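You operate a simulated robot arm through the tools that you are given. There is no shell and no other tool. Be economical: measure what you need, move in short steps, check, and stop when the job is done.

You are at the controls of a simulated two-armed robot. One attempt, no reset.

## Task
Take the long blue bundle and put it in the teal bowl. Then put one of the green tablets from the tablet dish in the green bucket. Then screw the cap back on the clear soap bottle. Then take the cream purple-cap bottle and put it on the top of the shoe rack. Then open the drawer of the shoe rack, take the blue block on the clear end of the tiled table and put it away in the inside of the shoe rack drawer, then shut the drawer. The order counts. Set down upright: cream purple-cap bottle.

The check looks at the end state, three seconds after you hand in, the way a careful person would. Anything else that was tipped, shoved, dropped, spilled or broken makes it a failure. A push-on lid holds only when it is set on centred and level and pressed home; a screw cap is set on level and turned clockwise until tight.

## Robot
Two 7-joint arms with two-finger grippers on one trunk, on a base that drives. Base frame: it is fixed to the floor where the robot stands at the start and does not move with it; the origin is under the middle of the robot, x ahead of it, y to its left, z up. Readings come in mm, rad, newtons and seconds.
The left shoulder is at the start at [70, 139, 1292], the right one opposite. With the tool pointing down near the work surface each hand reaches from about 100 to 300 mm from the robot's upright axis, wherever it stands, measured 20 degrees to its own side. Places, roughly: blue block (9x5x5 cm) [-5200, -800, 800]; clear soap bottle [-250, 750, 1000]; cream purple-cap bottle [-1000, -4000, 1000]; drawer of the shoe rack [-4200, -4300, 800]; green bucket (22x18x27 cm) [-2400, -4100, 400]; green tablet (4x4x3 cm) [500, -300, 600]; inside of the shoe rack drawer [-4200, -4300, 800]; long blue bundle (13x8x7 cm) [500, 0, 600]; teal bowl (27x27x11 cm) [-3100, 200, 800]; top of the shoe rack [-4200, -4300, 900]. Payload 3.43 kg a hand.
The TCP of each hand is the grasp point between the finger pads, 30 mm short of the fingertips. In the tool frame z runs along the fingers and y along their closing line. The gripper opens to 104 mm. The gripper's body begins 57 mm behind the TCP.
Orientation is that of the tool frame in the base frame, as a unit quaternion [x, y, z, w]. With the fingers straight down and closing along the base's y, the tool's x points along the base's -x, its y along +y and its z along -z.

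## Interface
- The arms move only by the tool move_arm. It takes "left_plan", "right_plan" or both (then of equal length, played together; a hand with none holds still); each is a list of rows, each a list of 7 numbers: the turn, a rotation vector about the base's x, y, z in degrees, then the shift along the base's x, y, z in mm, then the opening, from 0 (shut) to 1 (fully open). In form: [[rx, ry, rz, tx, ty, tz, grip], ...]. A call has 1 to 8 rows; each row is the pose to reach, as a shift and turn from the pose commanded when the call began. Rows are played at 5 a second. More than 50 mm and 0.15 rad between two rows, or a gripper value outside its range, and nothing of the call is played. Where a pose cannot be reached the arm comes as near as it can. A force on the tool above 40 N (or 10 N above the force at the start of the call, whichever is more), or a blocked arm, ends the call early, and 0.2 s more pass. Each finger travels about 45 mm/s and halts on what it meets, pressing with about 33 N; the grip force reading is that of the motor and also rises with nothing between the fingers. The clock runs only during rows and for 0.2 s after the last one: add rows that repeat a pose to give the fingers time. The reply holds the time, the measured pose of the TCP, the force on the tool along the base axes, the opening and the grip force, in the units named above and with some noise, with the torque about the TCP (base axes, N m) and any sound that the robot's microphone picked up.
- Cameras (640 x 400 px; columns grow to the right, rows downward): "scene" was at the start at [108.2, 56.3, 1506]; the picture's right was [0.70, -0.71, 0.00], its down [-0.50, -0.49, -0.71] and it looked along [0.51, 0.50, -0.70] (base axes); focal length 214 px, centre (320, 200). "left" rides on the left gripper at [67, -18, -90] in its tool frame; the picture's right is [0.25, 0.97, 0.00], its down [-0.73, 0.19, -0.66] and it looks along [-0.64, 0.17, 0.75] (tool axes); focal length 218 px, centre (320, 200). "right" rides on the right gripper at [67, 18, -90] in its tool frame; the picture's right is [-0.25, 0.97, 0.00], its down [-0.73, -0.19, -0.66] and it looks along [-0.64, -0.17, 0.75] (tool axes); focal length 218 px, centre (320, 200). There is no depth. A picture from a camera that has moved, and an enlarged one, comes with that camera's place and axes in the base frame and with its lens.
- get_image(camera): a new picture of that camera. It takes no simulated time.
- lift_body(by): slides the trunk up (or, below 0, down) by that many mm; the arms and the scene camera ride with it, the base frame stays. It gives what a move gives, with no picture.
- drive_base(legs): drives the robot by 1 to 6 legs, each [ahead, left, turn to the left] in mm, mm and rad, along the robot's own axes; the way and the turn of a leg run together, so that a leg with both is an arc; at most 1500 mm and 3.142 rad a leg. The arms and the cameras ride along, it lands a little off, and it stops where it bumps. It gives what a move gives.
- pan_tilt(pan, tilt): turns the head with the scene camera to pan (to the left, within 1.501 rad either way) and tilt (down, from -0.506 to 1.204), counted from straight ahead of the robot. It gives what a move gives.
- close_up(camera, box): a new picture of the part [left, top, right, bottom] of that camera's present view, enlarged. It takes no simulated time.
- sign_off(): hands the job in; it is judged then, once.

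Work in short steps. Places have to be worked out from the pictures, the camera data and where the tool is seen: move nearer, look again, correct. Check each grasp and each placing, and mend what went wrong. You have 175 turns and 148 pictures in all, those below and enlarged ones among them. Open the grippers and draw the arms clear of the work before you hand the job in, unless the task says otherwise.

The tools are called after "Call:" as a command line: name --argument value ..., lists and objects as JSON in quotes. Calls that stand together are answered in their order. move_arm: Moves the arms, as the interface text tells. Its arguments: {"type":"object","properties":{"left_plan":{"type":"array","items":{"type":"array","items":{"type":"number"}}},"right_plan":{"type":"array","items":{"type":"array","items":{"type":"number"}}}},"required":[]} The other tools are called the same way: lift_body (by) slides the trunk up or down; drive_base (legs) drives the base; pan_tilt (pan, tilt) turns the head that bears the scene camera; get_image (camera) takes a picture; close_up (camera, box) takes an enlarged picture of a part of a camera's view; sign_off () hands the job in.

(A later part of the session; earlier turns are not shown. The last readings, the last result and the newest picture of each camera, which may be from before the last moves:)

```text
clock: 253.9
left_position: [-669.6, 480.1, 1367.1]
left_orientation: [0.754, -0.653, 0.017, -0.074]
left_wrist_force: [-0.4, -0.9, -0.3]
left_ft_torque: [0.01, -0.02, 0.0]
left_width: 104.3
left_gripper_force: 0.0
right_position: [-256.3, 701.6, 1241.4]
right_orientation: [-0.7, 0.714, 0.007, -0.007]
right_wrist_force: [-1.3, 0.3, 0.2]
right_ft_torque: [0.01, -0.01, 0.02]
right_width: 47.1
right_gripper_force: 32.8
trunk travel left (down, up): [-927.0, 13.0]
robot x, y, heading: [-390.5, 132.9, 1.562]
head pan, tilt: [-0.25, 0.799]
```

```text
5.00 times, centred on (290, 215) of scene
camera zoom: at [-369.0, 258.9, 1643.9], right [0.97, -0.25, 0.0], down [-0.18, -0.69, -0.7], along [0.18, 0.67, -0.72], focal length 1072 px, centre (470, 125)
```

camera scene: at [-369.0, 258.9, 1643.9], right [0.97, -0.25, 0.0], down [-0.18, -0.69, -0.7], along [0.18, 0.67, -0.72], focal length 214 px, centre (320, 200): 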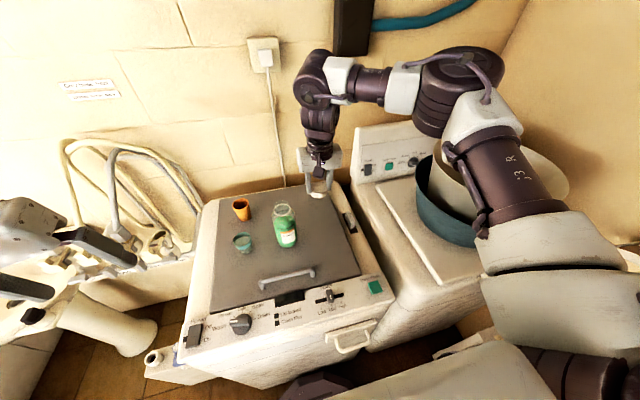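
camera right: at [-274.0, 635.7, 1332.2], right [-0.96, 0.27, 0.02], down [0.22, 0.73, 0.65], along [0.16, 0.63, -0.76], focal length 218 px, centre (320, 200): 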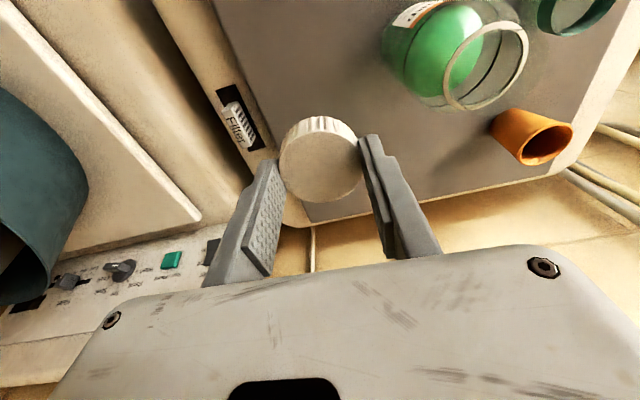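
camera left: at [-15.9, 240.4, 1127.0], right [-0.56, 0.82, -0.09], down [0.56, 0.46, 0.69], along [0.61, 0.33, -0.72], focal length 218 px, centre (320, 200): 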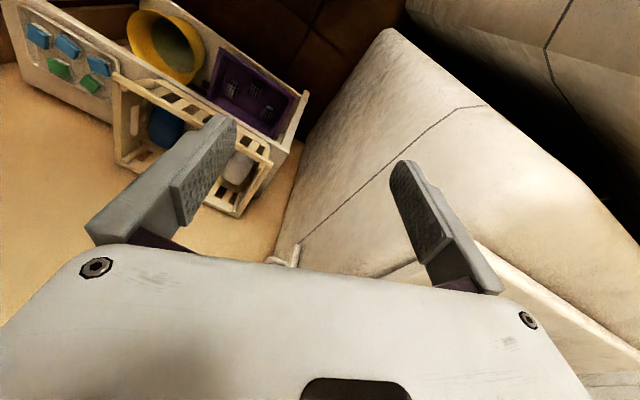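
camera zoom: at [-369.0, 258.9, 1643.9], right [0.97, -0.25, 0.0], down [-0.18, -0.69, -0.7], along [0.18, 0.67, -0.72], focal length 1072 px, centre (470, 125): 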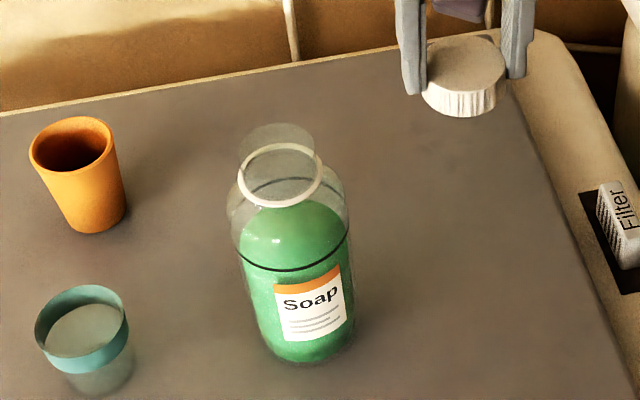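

Ring at z≈1173, mouth top z≈1198, axis [-369, 689]; the cap centre sits 8 mm to -y of the TCP. I raise 15 mm and move the cap over the neck.

Call:
move_arm --right_plan '[[0, 0, 0, 0, 0, 15, 0.3], [0, 0, 0, -30, -1, 15, 0.3], [0, 0, 0, -60, -2, 15, 0.3], [0, 0, 0, -90, -3, 15, 0.3], [0, 0, 0, -113, -4, 15, 0.3], [0, 0, 0, -113, -4, 15, 0.3]]'

Call:
get_image --camera "right"

Call:
close_up --camera "scene" --box '[230, 165, 350, 245]'

```text
clock: 255.3
left_position: [-668.5, 480.0, 1366.3]
left_orientation: [0.753, -0.653, 0.019, -0.074]
left_wrist_force: [0.6, 0.8, -0.8]
left_ft_torque: [0.03, -0.02, 0.0]
left_width: 103.8
left_gripper_force: 0.0
right_position: [-370.5, 700.2, 1257.3]
right_orientation: [-0.7, 0.714, 0.007, -0.009]
right_wrist_force: [-0.9, -0.3, 0.2]
right_ft_torque: [0.01, -0.01, -0.01]
right_width: 47.1
right_gripper_force: 32.7
trunk travel left (down, up): [-927.0, 13.0]
robot x, y, heading: [-387.8, 132.8, 1.565]
head pan, tilt: [-0.25, 0.799]
```

```text
75 pictures are left
camera right: at [-387.8, 632.1, 1347.0], right [-0.96, 0.27, 0.02], down [0.22, 0.73, 0.65], along [0.16, 0.63, -0.76], focal length 218 px, centre (320, 200)
```

right: 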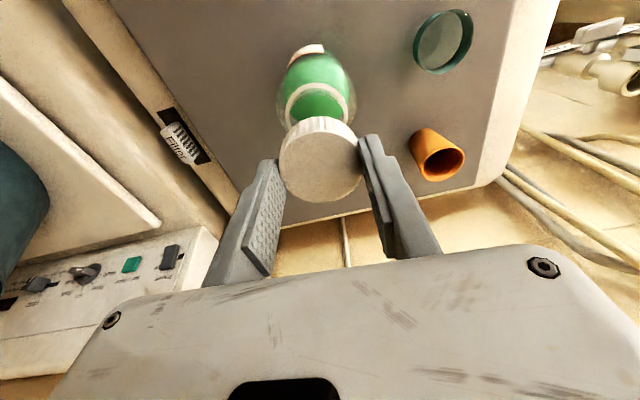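

```text
5.00 times, centred on (290, 205) of scene
camera zoom: at [-369.0, 259.4, 1643.9], right [0.97, -0.25, 0.0], down [-0.18, -0.69, -0.7], along [0.18, 0.67, -0.72], focal length 1072 px, centre (470, 175)
```

zoom: 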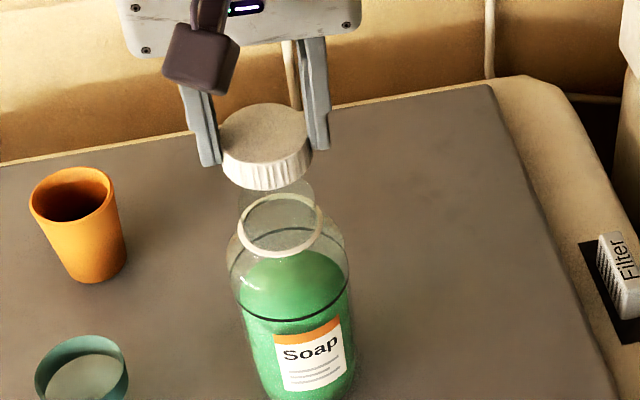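

Both views suggest the cap is ~4-5 mm too far in +y and ~2 mm in +x. I correct and lower 16 mm to just above the neck, then look closely.

Call:
move_arm --right_plan '[[0, 0, 0, -2, -4.5, 0, 0.3], [0, 0, 0, -2, -4.5, -8, 0.3], [0, 0, 0, -2, -4.5, -16, 0.3], [0, 0, 0, -2, -4.5, -16, 0.3]]'

Call:
close_up --camera "right" --box '[240, 60, 400, 220]'

Call:
close_up --camera "scene" --box '[255, 175, 315, 235]'

```text
clock: 256.4
left_position: [-670.6, 477.9, 1366.9]
left_orientation: [0.753, -0.654, 0.018, -0.074]
left_wrist_force: [0.4, 0.1, 0.8]
left_ft_torque: [0.01, 0.02, 0.01]
left_width: 103.9
left_gripper_force: 0.1
right_position: [-372.8, 694.7, 1240.9]
right_orientation: [-0.699, 0.715, 0.007, -0.008]
right_wrist_force: [-0.7, -0.9, -0.2]
right_ft_torque: [0.01, 0.0, 0.02]
right_width: 46.9
right_gripper_force: 32.7
trunk travel left (down, up): [-927.0, 13.0]
robot x, y, heading: [-387.7, 128.5, 1.563]
head pan, tilt: [-0.25, 0.799]
```

```text
2.50 times, centred on (320, 140) of right
camera zoom: at [-389.1, 627.1, 1331.0], right [-0.96, 0.27, 0.02], down [0.22, 0.73, 0.65], along [0.16, 0.63, -0.76], focal length 546 px, centre (320, 350)
```

zoom: 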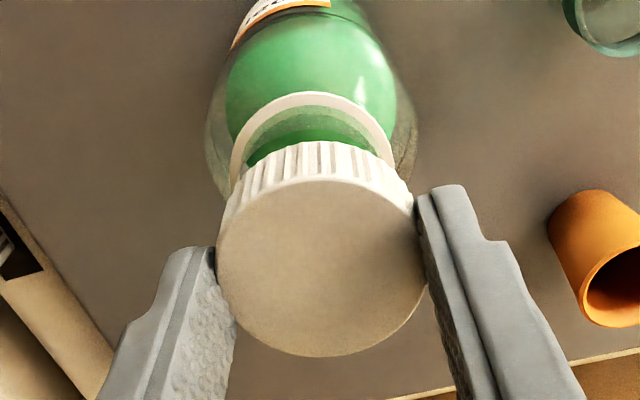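

```text
6.67 times, centred on (285, 205) of scene
camera zoom: at [-369.1, 258.5, 1643.9], right [0.97, -0.25, 0.0], down [-0.18, -0.69, -0.7], along [0.18, 0.67, -0.72], focal length 1430 px, centre (553, 167)
```

zoom: 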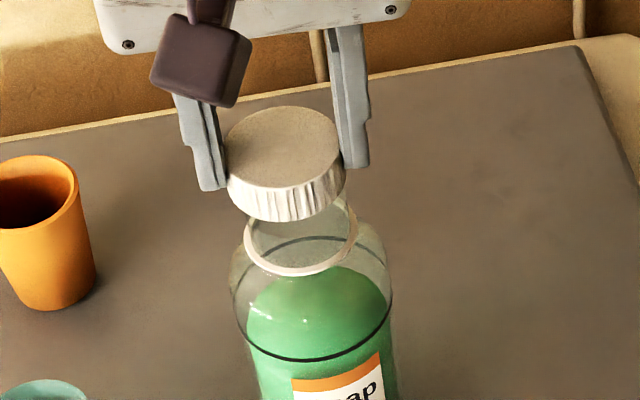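

Remaining offsets look like about -1.5 mm in x and +1.5 mm in y. I correct and lower gently onto the neck, watching the force.

Call:
move_arm --right_plan '[[0, 0, 0, 1.5, -1.5, 0, 0.3], [0, 0, 0, 1.5, -1.5, -4, 0.3], [0, 0, 0, 1.5, -1.5, -8, 0.3], [0, 0, 0, 1.5, -1.5, -11, 0.3], [0, 0, 0, 1.5, -1.5, -14, 0.3], [0, 0, 0, 1.5, -1.5, -17, 0.3]]'

Call:
close_up --camera "right" --box '[240, 60, 400, 220]'

Call:
close_up --camera "scene" --box '[255, 175, 315, 235]'

```text
clock: 257.8
left_position: [-669.8, 479.5, 1367.6]
left_orientation: [0.753, -0.654, 0.018, -0.074]
left_wrist_force: [-0.4, -0.1, -0.2]
left_ft_torque: [-0.01, 0.01, -0.01]
left_width: 103.8
left_gripper_force: 0.0
right_position: [-369.8, 693.0, 1223.9]
right_orientation: [-0.699, 0.715, 0.007, -0.008]
right_wrist_force: [-0.6, 0.0, -0.2]
right_ft_torque: [0.02, -0.01, -0.03]
right_width: 46.7
right_gripper_force: 32.7
trunk travel left (down, up): [-927.0, 13.0]
robot x, y, heading: [-389.8, 134.4, 1.565]
head pan, tilt: [-0.25, 0.799]
```

```text
2.50 times, centred on (320, 140) of right
camera zoom: at [-387.6, 625.5, 1314.3], right [-0.96, 0.27, 0.02], down [0.22, 0.73, 0.65], along [0.16, 0.63, -0.76], focal length 546 px, centre (320, 350)
```

zoom: 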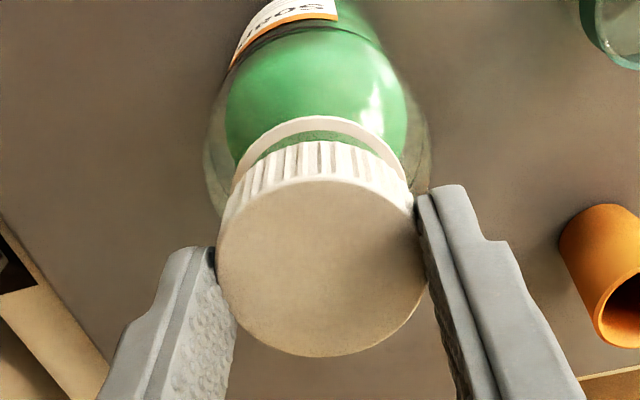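

```text
6.67 times, centred on (285, 205) of scene
camera zoom: at [-369.2, 258.9, 1643.9], right [0.97, -0.25, 0.0], down [-0.18, -0.69, -0.7], along [0.18, 0.67, -0.72], focal length 1430 px, centre (553, 167)
```

zoom: 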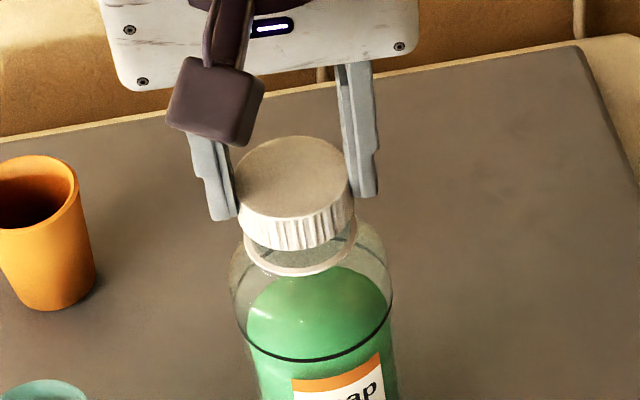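

Alignment looks good in both views and there is no contact yet. I lower further until the cap meets the thread.

Call:
move_arm --right_plan '[[0, 0, 0, 0, 0, -3, 0.3], [0, 0, 0, 0, 0, -6, 0.3], [0, 0, 0, 0, 0, -9, 0.3], [0, 0, 0, 0, 0, -12, 0.3]]'

Call:
close_up --camera "scene" --box '[255, 175, 315, 235]'

```text
clock: 258.8
left_position: [-668.6, 477.0, 1367.0]
left_orientation: [0.753, -0.654, 0.018, -0.075]
left_wrist_force: [-0.5, -0.9, -0.1]
left_ft_torque: [0.01, 0.0, 0.01]
left_width: 103.9
left_gripper_force: 0.1
right_position: [-371.0, 690.3, 1215.2]
right_orientation: [-0.699, 0.715, 0.009, -0.007]
right_wrist_force: [-0.3, 0.9, 18.4]
right_ft_torque: [0.35, -0.44, -0.01]
right_width: 46.8
right_gripper_force: 32.4
trunk travel left (down, up): [-927.0, 13.0]
robot x, y, heading: [-386.8, 135.6, 1.567]
head pan, tilt: [-0.25, 0.799]
```

```text
6.67 times, centred on (285, 205) of scene
camera zoom: at [-368.8, 255.1, 1644.6], right [0.97, -0.25, 0.0], down [-0.18, -0.69, -0.7], along [0.18, 0.68, -0.72], focal length 1430 px, centre (553, 167)
```

zoom: 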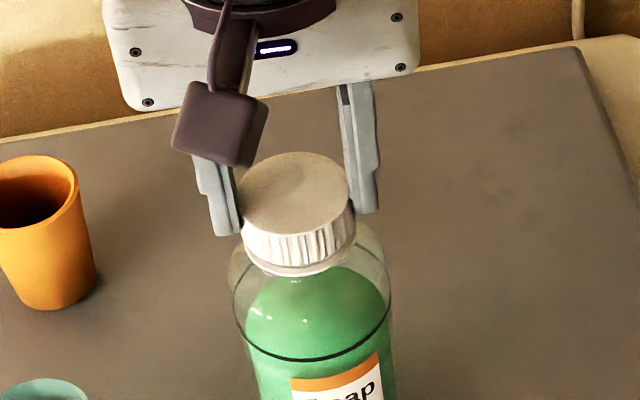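

The cap is seated over the neck with 18 N axial and almost no lateral force. I release, recentre the fingers on the cap axis (8 mm to -y), and grip again for twisting.

Call:
move_arm --right_plan '[[0, 0, 0, 0, 0, 2, 0.5], [0, 0, 0, 0, -4, 3, 0.65], [0, 0, 0, 0, -8, 3, 0.65], [0, 0, 0, 0, -8, 3, 0.65]]'

Call:
close_up --camera "right" --box '[240, 60, 400, 220]'

Call:
close_up --camera "scene" --box '[255, 175, 315, 235]'

```text
clock: 259.8
left_position: [-669.8, 480.8, 1366.0]
left_orientation: [0.753, -0.653, 0.018, -0.073]
left_wrist_force: [0.0, 0.1, 0.5]
left_ft_torque: [-0.04, 0.02, 0.0]
left_width: 104.0
left_gripper_force: 0.1
right_position: [-371.2, 685.9, 1214.4]
right_orientation: [-0.699, 0.715, 0.007, -0.008]
right_wrist_force: [0.7, 0.9, 0.0]
right_ft_torque: [-0.03, 0.02, 0.01]
right_width: 67.6
right_gripper_force: 0.1
trunk travel left (down, up): [-927.0, 13.0]
robot x, y, heading: [-388.1, 133.4, 1.57]
head pan, tilt: [-0.25, 0.799]
```

```text
2.50 times, centred on (320, 140) of right
camera zoom: at [-387.7, 619.0, 1304.4], right [-0.96, 0.27, 0.02], down [0.22, 0.73, 0.65], along [0.16, 0.63, -0.76], focal length 546 px, centre (320, 350)
```

zoom: 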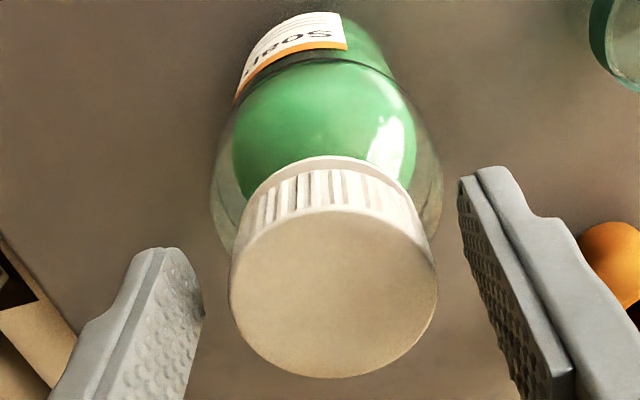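

```text
6.67 times, centred on (285, 205) of scene
camera zoom: at [-369.1, 260.3, 1643.8], right [0.97, -0.25, 0.0], down [-0.18, -0.69, -0.7], along [0.18, 0.67, -0.72], focal length 1430 px, centre (553, 167)
```

zoom: 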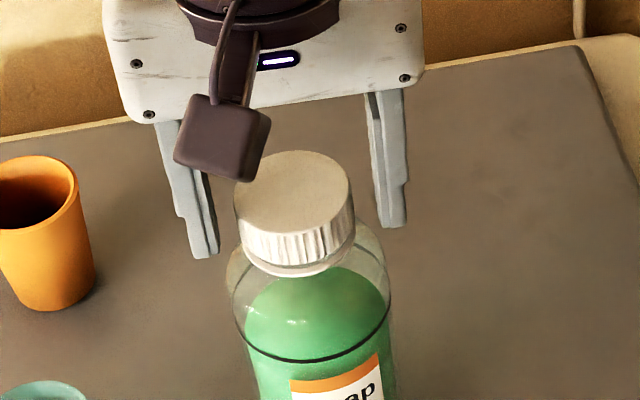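

The cap sits on the neck centred under the TCP. I pre-rotate the open gripper counter-clockwise 40° to gain twisting range, then grip.

Call:
move_arm --right_plan '[[0, 0, 8, -1, 0, 0, 0.65], [0, 0, 16, -2, 1, 0, 0.65], [0, 0, 24, -2, 1, 0, 0.65], [0, 0, 32, -2, 1, 0, 0.65], [0, 0, 40, -2, 1, 0, 0.65], [0, 0, 40, -2, 1, 0, 0.4], [0, 0, 40, -2, 1, 0, 0.35], [0, 0, 40, -2, 1, 0, 0.3]]'

Call:
close_up --camera "scene" --box '[255, 175, 315, 235]'

```text
clock: 261.6
left_position: [-670.8, 480.1, 1365.6]
left_orientation: [0.754, -0.653, 0.019, -0.074]
left_wrist_force: [-0.6, 0.3, 0.4]
left_ft_torque: [-0.02, 0.02, 0.02]
left_width: 104.0
left_gripper_force: 0.1
right_position: [-372.1, 686.7, 1214.6]
right_orientation: [0.902, -0.432, -0.004, 0.01]
right_wrist_force: [0.3, -0.5, -2.8]
right_ft_torque: [0.01, -0.03, 0.03]
right_width: 47.2
right_gripper_force: 33.1
trunk travel left (down, up): [-927.0, 13.0]
robot x, y, heading: [-386.0, 133.8, 1.565]
head pan, tilt: [-0.25, 0.799]
```

```text
6.67 times, centred on (285, 205) of scene
camera zoom: at [-369.0, 259.4, 1643.8], right [0.97, -0.25, 0.0], down [-0.18, -0.69, -0.7], along [0.18, 0.67, -0.72], focal length 1430 px, centre (553, 167)
```

zoom: 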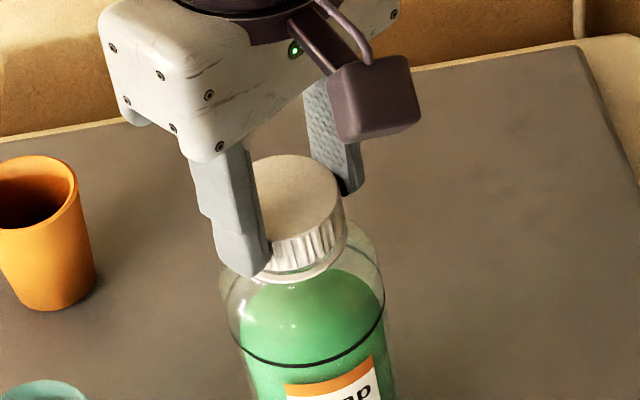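

Gripped. Now I twist clockwise 60° with light downward pressure and read the torque.

Call:
move_arm --right_plan '[[0, 0, -3, 0, 0, -2, 0.3], [0, 0, -11, 0, 0, -3, 0.3], [0, 0, -19, 0, 0, -3, 0.3], [0, 0, -27, 0, 0, -4, 0.3], [0, 0, -35, 0, 0, -4, 0.3], [0, 0, -43, 0, 0, -4, 0.3], [0, 0, -51, 0, 0, -5, 0.3], [0, 0, -59, 0, 0, -5, 0.3]]'

Call:
close_up --camera "scene" --box '[255, 175, 315, 235]'

```text
clock: 263.4
left_position: [-669.8, 480.7, 1365.2]
left_orientation: [0.754, -0.653, 0.02, -0.074]
left_wrist_force: [-1.4, 0.4, -0.2]
left_ft_torque: [-0.01, 0.02, -0.01]
left_width: 103.9
left_gripper_force: 0.0
right_position: [-362.6, 705.3, 1214.0]
right_orientation: [-0.572, 0.82, 0.005, -0.007]
right_wrist_force: [-0.3, 0.3, -4.2]
right_ft_torque: [-0.05, 0.02, -0.01]
right_width: 46.6
right_gripper_force: 33.1
right hand out of reach, approached as far as the arm can: row 8
trunk travel left (down, up): [-927.0, 13.0]
robot x, y, heading: [-386.8, 129.5, 1.564]
head pan, tilt: [-0.25, 0.799]
```

```text
6.67 times, centred on (285, 205) of scene
camera zoom: at [-369.1, 261.0, 1643.3], right [0.97, -0.25, 0.0], down [-0.18, -0.69, -0.7], along [0.18, 0.67, -0.72], focal length 1430 px, centre (553, 167)
```

zoom: 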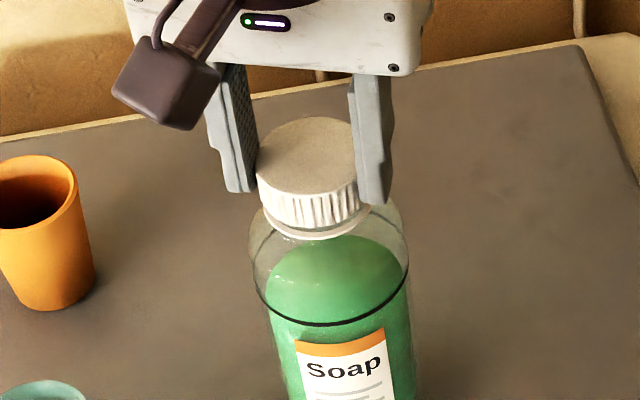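

The thread has caught (bottle weight ~4 N is on the hand) but the bottle was dragged ~20 mm. I carry it back to its place, set it down, and release for the next twist.

Call:
move_arm --right_plan '[[0, 0, 5, 0, 0, 4, 0.3], [0, 0, 12, -4, -9, 4, 0.3], [0, 0, 16, -8, -18, 4, 0.3], [0, 0, 16, -8, -18, 0, 0.3], [0, 0, 16, -8, -18, -3, 0.3]]'

Call:
close_up --camera "scene" --box '[245, 175, 325, 255]'

```text
clock: 264.6
left_position: [-668.5, 479.9, 1366.1]
left_orientation: [0.753, -0.654, 0.018, -0.075]
left_wrist_force: [-0.4, 0.2, -0.1]
left_ft_torque: [0.0, 0.01, -0.01]
left_width: 104.3
left_gripper_force: 0.2
right_position: [-370.2, 687.5, 1214.3]
right_orientation: [-0.681, 0.733, 0.008, -0.007]
right_wrist_force: [-1.1, -0.6, -4.2]
right_ft_torque: [0.0, 0.01, -0.01]
right_width: 47.0
right_gripper_force: 33.4
trunk travel left (down, up): [-927.0, 13.0]
robot x, y, heading: [-388.8, 134.3, 1.565]
head pan, tilt: [-0.25, 0.799]
```

```text
5.00 times, centred on (285, 215) of scene
camera zoom: at [-369.1, 259.2, 1643.9], right [0.97, -0.25, 0.0], down [-0.18, -0.69, -0.7], along [0.18, 0.67, -0.72], focal length 1072 px, centre (495, 125)
```

zoom: 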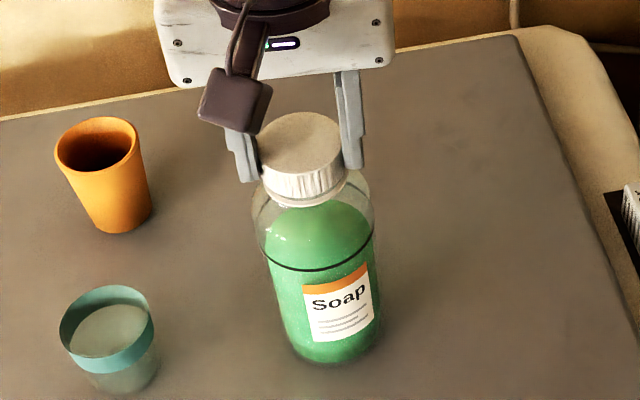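

The bottle still hangs from the hand (-4 N). I lower gently until it stands on the lid.

Call:
move_arm --right_plan '[[0, 0, 0, 0, 0, -2, 0.3], [0, 0, 0, 0, 0, -4, 0.3], [0, 0, 0, 0, 0, -6, 0.3], [0, 0, 0, 0, 0, -8, 0.3]]'

```text
clock: 265.6
left_position: [-669.0, 476.1, 1368.1]
left_orientation: [0.753, -0.653, 0.018, -0.075]
left_wrist_force: [-0.1, 0.5, -0.2]
left_ft_torque: [0.02, 0.0, -0.03]
left_width: 104.0
left_gripper_force: 0.0
right_position: [-371.7, 684.9, 1211.3]
right_orientation: [-0.68, 0.733, 0.012, -0.006]
right_wrist_force: [2.3, 3.9, 37.5]
right_ft_torque: [0.7, -0.23, -0.05]
right_width: 46.3
right_gripper_force: 33.7
trunk travel left (down, up): [-927.0, 13.0]
robot x, y, heading: [-388.5, 133.0, 1.566]
head pan, tilt: [-0.25, 0.799]
```

The cap has advanced ~3 mm and now bears 37 N on the standing bottle. I release, rotate back 40° and regrip.

Call:
move_arm --right_plan '[[0, 0, 0, 0, 0, 6, 0.55], [0, 0, 8, 0, 0, 6, 0.65], [0, 0, 16, 0, 0, 6, 0.65], [0, 0, 24, 0, 0, 6, 0.65], [0, 0, 32, 0, 0, 6, 0.65], [0, 0, 40, 0, 0, 6, 0.5], [0, 0, 40, 0, 0, 5, 0.35], [0, 0, 40, 0, 0, 4, 0.3]]'

Call:
move_arm --right_plan '[[0, 0, 0, 0, 0, -3, 0.3], [0, 0, -8, 0, 0, -4, 0.3], [0, 0, -16, 0, 0, -4, 0.3], [0, 0, -24, 0, 0, -5, 0.3], [0, 0, -32, 0, 0, -5, 0.3], [0, 0, -40, 0, 0, -5, 0.3], [0, 0, -48, 0, 0, -5, 0.3]]'

Call:
close_up --camera "scene" --box '[245, 175, 325, 255]'

```text
clock: 267.4
left_position: [-669.9, 478.5, 1367.2]
left_orientation: [0.753, -0.654, 0.017, -0.074]
left_wrist_force: [0.7, 0.3, -0.1]
left_ft_torque: [0.06, 0.01, 0.0]
left_width: 104.2
left_gripper_force: 0.0
right_position: [-370.7, 686.8, 1212.5]
right_orientation: [0.89, -0.455, -0.006, 0.008]
right_wrist_force: [2.1, 1.6, 6.4]
right_ft_torque: [0.16, -0.03, 0.0]
right_width: 47.0
right_gripper_force: 32.7
trunk travel left (down, up): [-927.0, 13.0]
robot x, y, heading: [-386.3, 131.2, 1.567]
head pan, tilt: [-0.25, 0.799]
```

```text
clock: 268.9
left_position: [-670.4, 475.6, 1367.7]
left_orientation: [0.753, -0.653, 0.017, -0.075]
left_wrist_force: [0.0, 0.2, -0.2]
left_ft_torque: [0.03, -0.02, -0.02]
left_width: 103.8
left_gripper_force: 0.1
right_position: [-371.1, 684.6, 1209.0]
right_orientation: [-0.626, 0.779, 0.01, -0.006]
right_wrist_force: [0.3, 3.8, 34.8]
right_ft_torque: [0.44, -0.06, -0.01]
right_width: 47.3
right_gripper_force: 33.1
trunk travel left (down, up): [-927.0, 13.0]
robot x, y, heading: [-389.7, 129.8, 1.564]
head pan, tilt: [-0.25, 0.799]
```

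```text
5.00 times, centred on (285, 215) of scene
camera zoom: at [-369.3, 254.4, 1644.3], right [0.97, -0.25, 0.0], down [-0.18, -0.69, -0.7], along [0.18, 0.68, -0.71], focal length 1072 px, centre (495, 125)
```

zoom: 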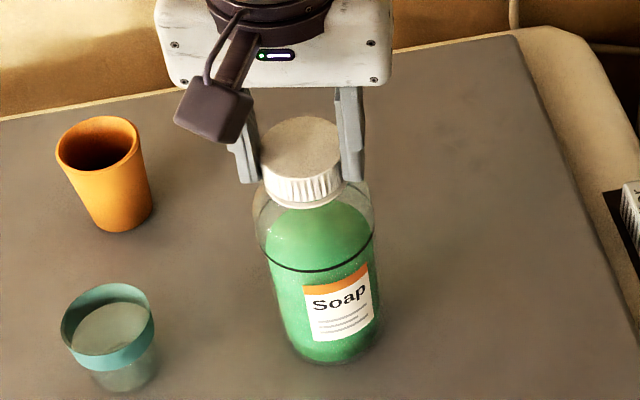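

The bottle stayed still while the cap turned 48° and sank ~2 mm. I repeat the ratchet.

Call:
move_arm --right_plan '[[0, 0, 0, 0, 0, 5, 0.55], [0, 0, 8, 0, 0, 5, 0.65], [0, 0, 16, 0, 0, 5, 0.65], [0, 0, 24, 0, 0, 5, 0.65], [0, 0, 32, 0, 0, 5, 0.65], [0, 0, 40, 0, 0, 5, 0.6], [0, 0, 48, 0, 0, 4, 0.4], [0, 0, 48, 0, 0, 3, 0.3]]'

Call:
move_arm --right_plan '[[0, 0, 0, 0, 0, -2, 0.3], [0, 0, -8, 0, 0, -3, 0.3], [0, 0, -16, 0, 0, -4, 0.3], [0, 0, -24, 0, 0, -4, 0.3], [0, 0, -32, 0, 0, -5, 0.3], [0, 0, -40, 0, 0, -5, 0.3], [0, 0, -48, 0, 0, -5, 0.3]]'

Call:
move_arm --right_plan '[[0, 0, 0, 0, 0, 5, 0.55], [0, 0, 8, 0, 0, 5, 0.65], [0, 0, 16, 0, 0, 5, 0.65], [0, 0, 24, 0, 0, 5, 0.65], [0, 0, 32, 0, 0, 5, 0.65], [0, 0, 40, 0, 0, 5, 0.6], [0, 0, 48, 0, 0, 4, 0.4], [0, 0, 48, 0, 0, 3, 0.3]]'

Call:
move_arm --right_plan '[[0, 0, 0, 0, 0, -2, 0.3], [0, 0, -8, 0, 0, -3, 0.3], [0, 0, -16, 0, 0, -4, 0.3], [0, 0, -24, 0, 0, -4, 0.3], [0, 0, -32, 0, 0, -5, 0.3], [0, 0, -40, 0, 0, -5, 0.3], [0, 0, -48, 0, 0, -5, 0.3]]'

Call:
close_up --camera "scene" --box '[245, 175, 325, 255]'

```text
clock: 270.8
left_position: [-668.9, 477.1, 1366.6]
left_orientation: [0.754, -0.653, 0.018, -0.075]
left_wrist_force: [-0.8, -0.6, -0.9]
left_ft_torque: [0.0, 0.03, -0.01]
left_width: 104.4
left_gripper_force: 0.0
right_position: [-369.7, 686.2, 1210.4]
right_orientation: [0.89, -0.456, -0.006, 0.008]
right_wrist_force: [0.1, 2.7, 4.2]
right_ft_torque: [0.38, 0.07, -0.02]
right_width: 47.1
right_gripper_force: 32.5
trunk travel left (down, up): [-927.0, 13.0]
robot x, y, heading: [-390.2, 131.3, 1.565]
head pan, tilt: [-0.25, 0.799]
```

```text
clock: 272.4
left_position: [-670.5, 476.1, 1367.4]
left_orientation: [0.753, -0.653, 0.017, -0.075]
left_wrist_force: [-0.9, -0.6, 0.2]
left_ft_torque: [-0.01, 0.04, 0.0]
left_width: 104.2
left_gripper_force: 0.1
right_position: [-372.1, 685.1, 1207.0]
right_orientation: [-0.627, 0.779, 0.011, -0.005]
right_wrist_force: [-0.2, 4.6, 33.6]
right_ft_torque: [0.51, -0.11, 0.03]
right_width: 46.8
right_gripper_force: 33.1
trunk travel left (down, up): [-927.0, 13.0]
robot x, y, heading: [-391.4, 134.2, 1.563]
head pan, tilt: [-0.25, 0.799]
```

```text
clock: 274.1
left_position: [-670.6, 477.6, 1368.2]
left_orientation: [0.753, -0.653, 0.018, -0.074]
left_wrist_force: [0.1, 0.7, -0.6]
left_ft_torque: [0.01, -0.01, -0.03]
left_width: 103.9
left_gripper_force: 0.1
right_position: [-370.9, 686.5, 1206.9]
right_orientation: [0.89, -0.456, -0.005, 0.007]
right_wrist_force: [0.5, 2.5, 4.7]
right_ft_torque: [0.3, 0.03, -0.07]
right_width: 47.8
right_gripper_force: 33.0
trunk travel left (down, up): [-927.0, 13.0]
robot x, y, heading: [-393.4, 127.3, 1.566]
head pan, tilt: [-0.25, 0.799]
```

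```text
clock: 275.8
left_position: [-671.5, 475.8, 1368.1]
left_orientation: [0.753, -0.653, 0.017, -0.076]
left_wrist_force: [0.1, 0.6, 0.6]
left_ft_torque: [-0.03, 0.02, 0.03]
left_width: 103.7
left_gripper_force: 0.1
right_position: [-372.5, 684.6, 1204.7]
right_orientation: [-0.627, 0.779, 0.01, -0.005]
right_wrist_force: [-1.7, 3.9, 33.6]
right_ft_torque: [0.46, -0.02, -0.02]
right_width: 47.0
right_gripper_force: 33.4
trunk travel left (down, up): [-927.0, 13.0]
robot x, y, heading: [-388.4, 127.7, 1.565]
head pan, tilt: [-0.25, 0.799]
```

```text
5.00 times, centred on (285, 215) of scene
camera zoom: at [-369.8, 253.2, 1644.5], right [0.97, -0.25, 0.0], down [-0.18, -0.69, -0.7], along [0.18, 0.68, -0.71], focal length 1072 px, centre (495, 125)
```

zoom: 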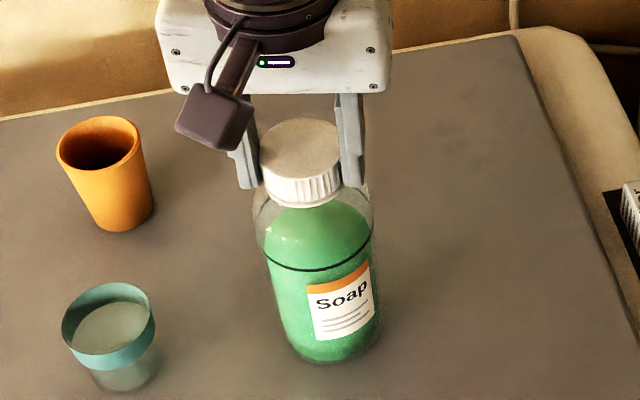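

I open, raise the hand and inspect how the cap sits.

Call:
move_arm --right_plan '[[0, 0, 0, 0, 0, 5, 0.55], [0, 0, 5, 0, 0, 10, 0.75], [0, 0, 10, 0, 0, 40, 0.75], [0, 0, 10, 0, -20, 60, 0.75]]'

Call:
close_up --camera "scene" --box '[255, 185, 315, 245]'

Call:
close_up --camera "right" --box '[240, 40, 400, 200]'

```text
clock: 276.8
left_position: [-669.5, 480.1, 1365.6]
left_orientation: [0.753, -0.653, 0.018, -0.073]
left_wrist_force: [0.4, 0.1, -1.7]
left_ft_torque: [0.0, 0.01, 0.0]
left_width: 104.1
left_gripper_force: 0.0
right_position: [-370.5, 666.7, 1262.2]
right_orientation: [-0.693, 0.721, 0.008, -0.008]
right_wrist_force: [0.0, 0.4, 0.0]
right_ft_torque: [-0.01, -0.03, -0.02]
right_width: 78.1
right_gripper_force: 0.1
trunk travel left (down, up): [-927.0, 13.0]
robot x, y, heading: [-388.6, 130.0, 1.565]
head pan, tilt: [-0.25, 0.799]
```

```text
6.67 times, centred on (285, 215) of scene
camera zoom: at [-368.3, 258.6, 1643.8], right [0.97, -0.25, 0.0], down [-0.18, -0.69, -0.7], along [0.18, 0.67, -0.72], focal length 1430 px, centre (553, 100)
```

zoom: 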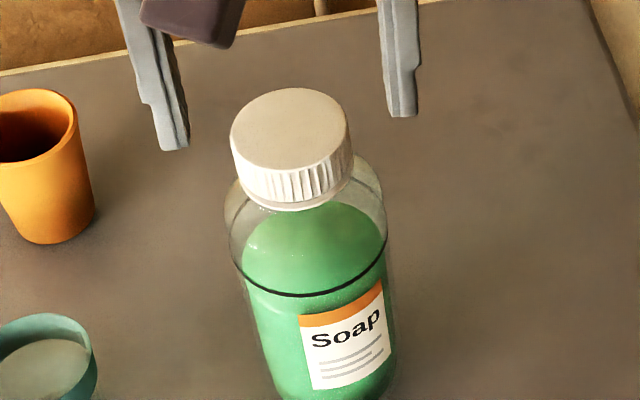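

```text
2.50 times, centred on (320, 120) of right
camera zoom: at [-388.6, 600.6, 1351.9], right [-0.96, 0.29, 0.02], down [0.23, 0.72, 0.65], along [0.17, 0.63, -0.76], focal length 546 px, centre (320, 400)
```

zoom: 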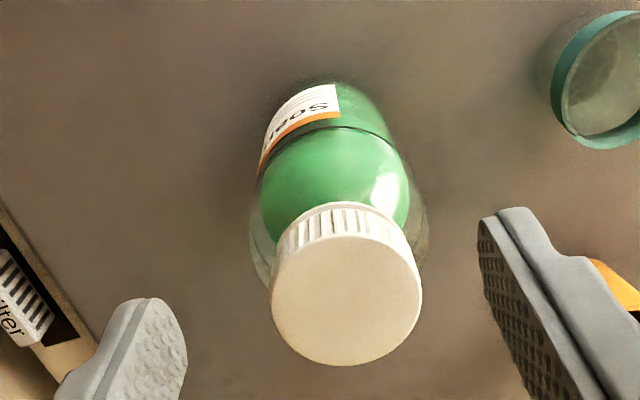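

The cap sits level; I can't see a height change, and torque stayed low, so I keep turning. I regrip at +46° and do further clockwise strokes.

Call:
move_arm --right_plan '[[0, 0, 8, 0, 10, 0, 0.75], [0, 0, 16, 0, 20, -10, 0.75], [0, 0, 24, 0, 20, -25, 0.72], [0, 0, 32, 0, 20, -38, 0.7], [0, 0, 40, 0, 20, -48, 0.65], [0, 0, 46, 0, 20, -50, 0.5], [0, 0, 46, 0, 20, -50, 0.35], [0, 0, 46, 0, 20, -50, 0.3]]'

Call:
move_arm --right_plan '[[0, 0, -8, 0, 0, -2, 0.3], [0, 0, -16, 0, 0, -3, 0.3], [0, 0, -24, 0, 0, -3, 0.3], [0, 0, -32, 0, 0, -3, 0.3], [0, 0, -40, 0, 0, -3, 0.3], [0, 0, -48, 0, 0, -3, 0.3], [0, 0, -56, 0, 0, -3, 0.3]]'

Call:
move_arm --right_plan '[[0, 0, 0, 0, 0, 3, 0.55], [0, 0, 8, 0, 0, 3, 0.65], [0, 0, 16, 0, 0, 3, 0.65], [0, 0, 24, 0, 0, 3, 0.65], [0, 0, 32, 0, 0, 3, 0.65], [0, 0, 40, 0, 0, 3, 0.65], [0, 0, 48, 0, 0, 3, 0.45], [0, 0, 56, 0, 0, 3, 0.3]]'

Call:
move_arm --right_plan '[[0, 0, 0, 0, 0, 0, 0.3], [0, 0, -8, 0, 0, -2, 0.3], [0, 0, -16, 0, 0, -3, 0.3], [0, 0, -24, 0, 0, -3, 0.3], [0, 0, -32, 0, 0, -3, 0.3], [0, 0, -40, 0, 0, -3, 0.3], [0, 0, -48, 0, 0, -3, 0.3], [0, 0, -56, 0, 0, -3, 0.3]]'

Call:
close_up --camera "scene" --box '[255, 185, 315, 245]'

```text
clock: 278.6
left_position: [-669.6, 479.7, 1365.8]
left_orientation: [0.753, -0.654, 0.019, -0.074]
left_wrist_force: [-0.5, 0.2, 0.3]
left_ft_torque: [-0.02, -0.02, 0.04]
left_width: 103.9
left_gripper_force: 0.1
right_position: [-370.6, 687.2, 1211.7]
right_orientation: [0.92, -0.393, -0.004, 0.01]
right_wrist_force: [1.3, 0.7, -0.7]
right_ft_torque: [0.05, -0.06, 0.01]
right_width: 47.3
right_gripper_force: 32.5
trunk travel left (down, up): [-927.0, 13.0]
robot x, y, heading: [-388.4, 130.1, 1.564]
head pan, tilt: [-0.25, 0.799]
```

```text
clock: 280.1
left_position: [-671.0, 478.8, 1367.2]
left_orientation: [0.753, -0.654, 0.018, -0.074]
left_wrist_force: [-0.3, 0.8, 0.3]
left_ft_torque: [0.02, 0.03, 0.01]
left_width: 103.9
left_gripper_force: 0.0
right_position: [-372.3, 685.8, 1209.5]
right_orientation: [-0.626, 0.78, 0.008, -0.006]
right_wrist_force: [-3.6, 0.6, 10.2]
right_ft_torque: [0.28, 0.49, 0.01]
right_width: 46.9
right_gripper_force: 33.3
trunk travel left (down, up): [-927.0, 13.0]
robot x, y, heading: [-388.7, 134.9, 1.57]
head pan, tilt: [-0.25, 0.799]
```

```text
clock: 281.9
left_position: [-670.5, 480.2, 1367.7]
left_orientation: [0.753, -0.653, 0.019, -0.075]
left_wrist_force: [0.0, -0.6, -0.4]
left_ft_torque: [0.02, 0.0, 0.02]
left_width: 103.8
left_gripper_force: 0.1
right_position: [-371.1, 686.8, 1210.8]
right_orientation: [0.92, -0.393, -0.004, 0.01]
right_wrist_force: [-0.7, 1.2, -1.2]
right_ft_torque: [0.09, 0.07, 0.0]
right_width: 47.9
right_gripper_force: 28.4
trunk travel left (down, up): [-927.0, 13.0]
robot x, y, heading: [-390.9, 135.5, 1.572]
head pan, tilt: [-0.25, 0.799]
```

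```text
clock: 283.8
left_position: [-669.7, 476.4, 1366.8]
left_orientation: [0.753, -0.653, 0.018, -0.074]
left_wrist_force: [0.2, -0.1, -0.1]
left_ft_torque: [-0.01, -0.01, -0.03]
left_width: 103.9
left_gripper_force: 0.0
right_position: [-371.7, 685.1, 1209.6]
right_orientation: [-0.626, 0.779, 0.008, -0.007]
right_wrist_force: [-0.5, 0.3, 12.7]
right_ft_torque: [0.15, 0.01, 0.05]
right_width: 46.3
right_gripper_force: 33.3
trunk travel left (down, up): [-927.0, 13.0]
robot x, y, heading: [-390.3, 134.1, 1.571]
head pan, tilt: [-0.25, 0.799]
```

```text
6.67 times, centred on (285, 215) of scene
camera zoom: at [-369.3, 257.0, 1644.1], right [0.97, -0.25, 0.0], down [-0.18, -0.69, -0.7], along [0.18, 0.68, -0.72], focal length 1430 px, centre (553, 100)
```

zoom: 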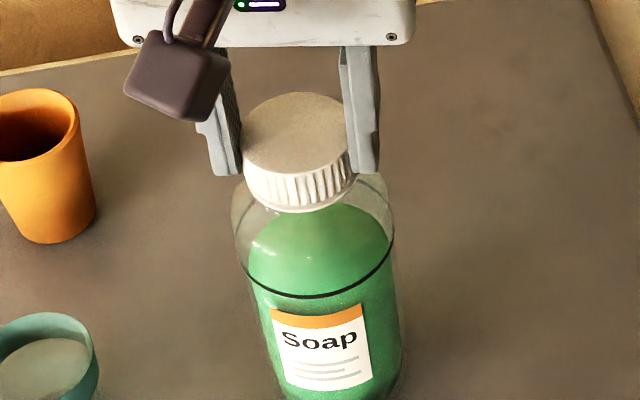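

The bottle now turned partly with the cap, so resistance is growing. I do another two strokes with a firmer press to see whether it is tight.

Call:
move_arm --right_plan '[[0, 0, 0, 0, 0, 3, 0.55], [0, 0, 8, 0, 0, 3, 0.65], [0, 0, 16, 0, 0, 3, 0.65], [0, 0, 24, 0, 0, 3, 0.65], [0, 0, 32, 0, 0, 3, 0.65], [0, 0, 40, 0, 0, 3, 0.65], [0, 0, 48, 0, 0, 3, 0.45], [0, 0, 56, 0, 0, 3, 0.3]]'

Call:
move_arm --right_plan '[[0, 0, 0, 0, 0, -3, 0.3], [0, 0, -8, 0, 0, -5, 0.3], [0, 0, -16, 0, 0, -6, 0.3], [0, 0, -24, 0, 0, -6, 0.3], [0, 0, -32, 0, 0, -6, 0.3], [0, 0, -40, 0, 0, -6, 0.3], [0, 0, -48, 0, 0, -6, 0.3], [0, 0, -56, 0, 0, -6, 0.3]]'

Call:
close_up --camera "scene" --box '[255, 185, 315, 245]'

Call:
move_arm --right_plan '[[0, 0, 0, 0, 0, 6, 0.55], [0, 0, 8, 0, 0, 6, 0.65], [0, 0, 16, 0, 0, 6, 0.65], [0, 0, 24, 0, 0, 6, 0.65], [0, 0, 32, 0, 0, 6, 0.65], [0, 0, 40, 0, 0, 6, 0.65], [0, 0, 48, 0, 0, 6, 0.45], [0, 0, 56, 0, 0, 6, 0.3]]'

Call:
move_arm --right_plan '[[0, 0, 0, 0, 0, -3, 0.3], [0, 0, -8, 0, 0, -5, 0.3], [0, 0, -16, 0, 0, -6, 0.3], [0, 0, -24, 0, 0, -6, 0.3], [0, 0, -32, 0, 0, -6, 0.3], [0, 0, -40, 0, 0, -6, 0.3], [0, 0, -48, 0, 0, -6, 0.3], [0, 0, -56, 0, 0, -6, 0.3]]'

Call:
close_up --camera "scene" --box '[255, 185, 315, 245]'

```text
clock: 285.6
left_position: [-670.1, 479.4, 1366.3]
left_orientation: [0.753, -0.654, 0.019, -0.073]
left_wrist_force: [-0.1, -0.7, 0.6]
left_ft_torque: [0.01, 0.0, 0.01]
left_width: 104.0
left_gripper_force: 0.1
right_position: [-370.5, 687.6, 1211.3]
right_orientation: [0.92, -0.392, -0.004, 0.009]
right_wrist_force: [0.5, 1.0, -0.2]
right_ft_torque: [0.13, 0.1, -0.06]
right_width: 47.8
right_gripper_force: 28.2
trunk travel left (down, up): [-927.0, 13.0]
robot x, y, heading: [-386.9, 132.8, 1.564]
head pan, tilt: [-0.25, 0.799]
```

```text
clock: 287.4
left_position: [-670.3, 476.0, 1367.0]
left_orientation: [0.753, -0.653, 0.017, -0.075]
left_wrist_force: [0.4, 0.0, 0.5]
left_ft_torque: [0.0, 0.0, -0.02]
left_width: 104.1
left_gripper_force: 0.1
right_position: [-370.8, 683.1, 1209.3]
right_orientation: [-0.627, 0.779, 0.01, -0.005]
right_wrist_force: [-0.4, 1.4, 33.1]
right_ft_torque: [0.28, -0.04, 0.03]
right_width: 46.9
right_gripper_force: 33.1
trunk travel left (down, up): [-927.0, 13.0]
robot x, y, heading: [-387.2, 132.3, 1.565]
head pan, tilt: [-0.25, 0.799]
```

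```text
6.67 times, centred on (285, 215) of scene
camera zoom: at [-369.3, 253.8, 1644.4], right [0.97, -0.25, 0.0], down [-0.18, -0.69, -0.7], along [0.18, 0.68, -0.71], focal length 1430 px, centre (553, 100)
```

zoom: 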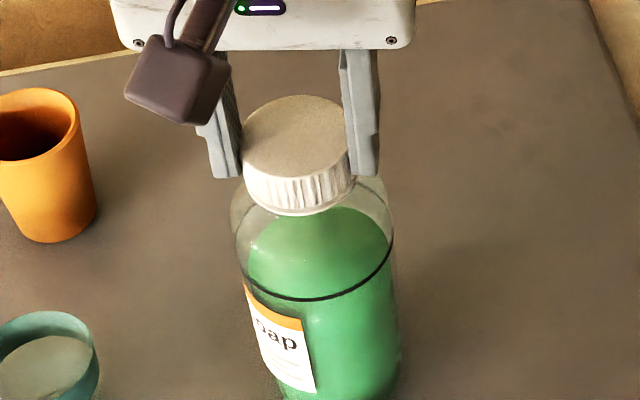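

```text
clock: 289.1
left_position: [-670.2, 480.3, 1367.3]
left_orientation: [0.754, -0.653, 0.019, -0.073]
left_wrist_force: [0.1, 0.1, 0.9]
left_ft_torque: [0.07, 0.01, 0.01]
left_width: 103.8
left_gripper_force: 0.0
right_position: [-371.9, 687.7, 1211.2]
right_orientation: [0.92, -0.392, -0.004, 0.009]
right_wrist_force: [-0.1, 0.9, 0.0]
right_ft_torque: [0.14, 0.15, 0.03]
right_width: 47.4
right_gripper_force: 28.2
trunk travel left (down, up): [-927.0, 13.0]
robot x, y, heading: [-390.5, 131.1, 1.565]
head pan, tilt: [-0.25, 0.799]
```

```text
clock: 290.9
left_position: [-670.1, 474.5, 1366.7]
left_orientation: [0.753, -0.653, 0.016, -0.076]
left_wrist_force: [-0.6, 0.4, -0.5]
left_ft_torque: [0.01, -0.01, 0.02]
left_width: 104.0
left_gripper_force: 0.1
right_position: [-371.1, 683.7, 1210.2]
right_orientation: [-0.627, 0.779, 0.01, -0.005]
right_wrist_force: [-0.4, -0.8, 35.1]
right_ft_torque: [0.05, -0.05, 0.06]
right_width: 46.6
right_gripper_force: 33.0
trunk travel left (down, up): [-927.0, 13.0]
robot x, y, heading: [-390.1, 134.0, 1.565]
head pan, tilt: [-0.25, 0.799]
```

```text
6.67 times, centred on (285, 215) of scene
camera zoom: at [-369.1, 253.2, 1644.4], right [0.97, -0.25, 0.0], down [-0.18, -0.69, -0.7], along [0.18, 0.68, -0.71], focal length 1430 px, centre (553, 100)
```

zoom: 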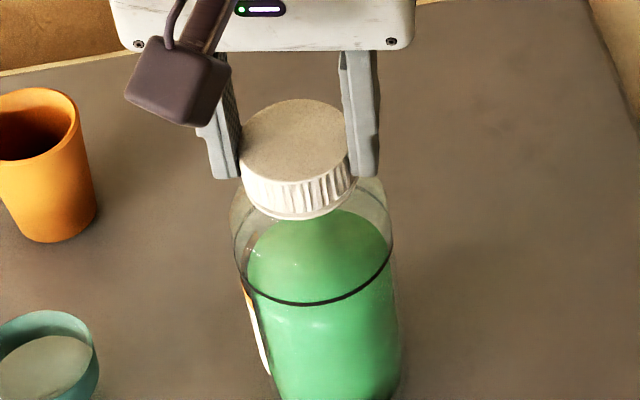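

Under a 35 N press the bottle now turns rigidly with the cap, so the cap is tight. I open, rise, check, and retreat.

Call:
move_arm --right_plan '[[0, 0, 0, 0, 0, 5, 0.55], [0, 0, 5, 0, 0, 8, 0.8], [0, 0, 10, 0, 0, 40, 0.9], [0, 0, 11, 0, -20, 70, 1]]'

Call:
close_up --camera "right" --box '[200, 0, 440, 200]'

Call:
drive_base --legs '[[-185, 0, 0], [0, 1250, 0], [-650, 0, 0], [0, 1110, 0], [0, 0, 1.57], [0, 0, 1.57]]'

```text
clock: 291.9
left_position: [-670.1, 477.9, 1367.0]
left_orientation: [0.753, -0.653, 0.018, -0.074]
left_wrist_force: [0.0, 0.2, -0.6]
left_ft_torque: [-0.01, 0.01, 0.0]
left_width: 104.1
left_gripper_force: 0.0
right_position: [-371.0, 666.0, 1276.3]
right_orientation: [-0.7, 0.715, 0.006, -0.007]
right_wrist_force: [0.6, 0.2, 0.0]
right_ft_torque: [0.02, 0.01, -0.01]
right_width: 104.2
right_gripper_force: 0.1
trunk travel left (down, up): [-927.0, 13.0]
robot x, y, heading: [-390.6, 132.2, 1.567]
head pan, tilt: [-0.25, 0.799]
```

```text
2.00 times, centred on (320, 100) of right
camera zoom: at [-388.3, 599.6, 1365.0], right [-0.96, 0.27, 0.02], down [0.22, 0.73, 0.65], along [0.16, 0.63, -0.76], focal length 436 px, centre (320, 400)
```

zoom: 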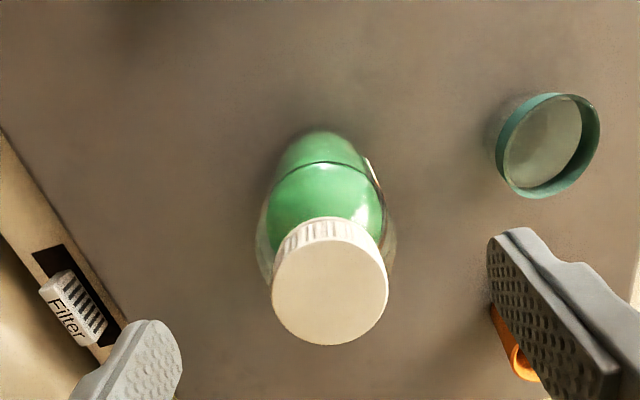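

```text
clock: 315.4
left_position: [-2466.4, -1054.8, 1367.2]
left_orientation: [0.661, 0.746, -0.074, -0.018]
left_wrist_force: [0.1, -0.5, 0.1]
left_ft_torque: [0.01, 0.0, 0.02]
left_width: 104.0
left_gripper_force: 0.0
right_position: [-2770.5, -1237.0, 1274.5]
right_orientation: [0.722, 0.692, 0.008, 0.006]
right_wrist_force: [-1.2, 0.5, 0.0]
right_ft_torque: [-0.03, -0.01, 0.0]
right_width: 104.4
right_gripper_force: 0.0
trunk travel left (down, up): [-927.0, 13.0]
robot x, y, heading: [-2739.1, -700.6, -1.596]
head pan, tilt: [-0.25, 0.799]
```

Capped and level. I drive around to the left part of the counter to find the cream purple-cap bottle.

Call:
drive_base --legs '[[1350, 0, 0.02], [1300, 0, 0], [0, 1250, 0]]'

Call:
pan_tilt --pan 0.3 --tilt 0.6

Call:
get_image --camera "scene"

```text
clock: 334.1
left_position: [-1249.3, -3714.8, 1367.1]
left_orientation: [0.659, 0.748, -0.074, -0.018]
left_wrist_force: [0.2, -0.4, -1.0]
left_ft_torque: [-0.02, -0.05, 0.02]
left_width: 103.9
left_gripper_force: 0.0
right_position: [-1551.0, -3897.7, 1274.4]
right_orientation: [0.72, 0.694, 0.008, 0.007]
right_wrist_force: [0.1, -0.1, -0.8]
right_ft_torque: [0.04, -0.03, 0.01]
right_width: 104.0
right_gripper_force: 0.0
trunk travel left (down, up): [-927.0, 13.0]
robot x, y, heading: [-1525.7, -3362.7, -1.595]
head pan, tilt: [-0.25, 0.799]
```

```text
clock: 335.1
left_position: [-1247.8, -3715.4, 1366.9]
left_orientation: [0.659, 0.748, -0.074, -0.019]
left_wrist_force: [0.6, 0.5, 0.4]
left_ft_torque: [0.0, -0.01, -0.05]
left_width: 104.2
left_gripper_force: 0.0
right_position: [-1551.0, -3898.7, 1275.1]
right_orientation: [0.72, 0.694, 0.008, 0.007]
right_wrist_force: [-0.1, -0.6, -1.2]
right_ft_torque: [0.03, 0.0, 0.0]
right_width: 104.0
right_gripper_force: 0.0
trunk travel left (down, up): [-927.0, 13.0]
robot x, y, heading: [-1525.9, -3364.0, -1.592]
head pan, tilt: [0.3, 0.6]
```

```text
55 pictures are left
camera scene: at [-1500.5, -3499.1, 1660.7], right [-0.96, -0.28, 0.0], down [-0.16, 0.54, -0.82], along [0.23, -0.79, -0.57], focal length 214 px, centre (320, 200)
```

scene: 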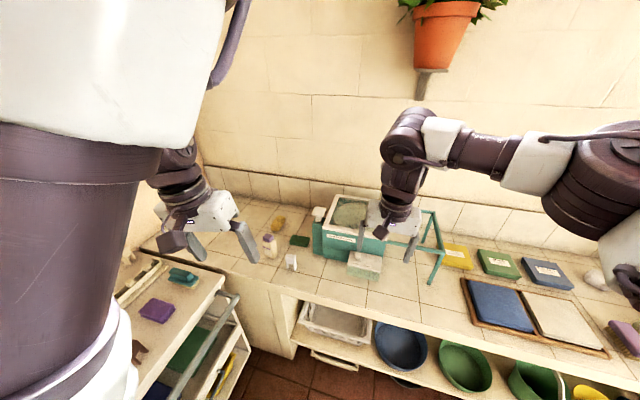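

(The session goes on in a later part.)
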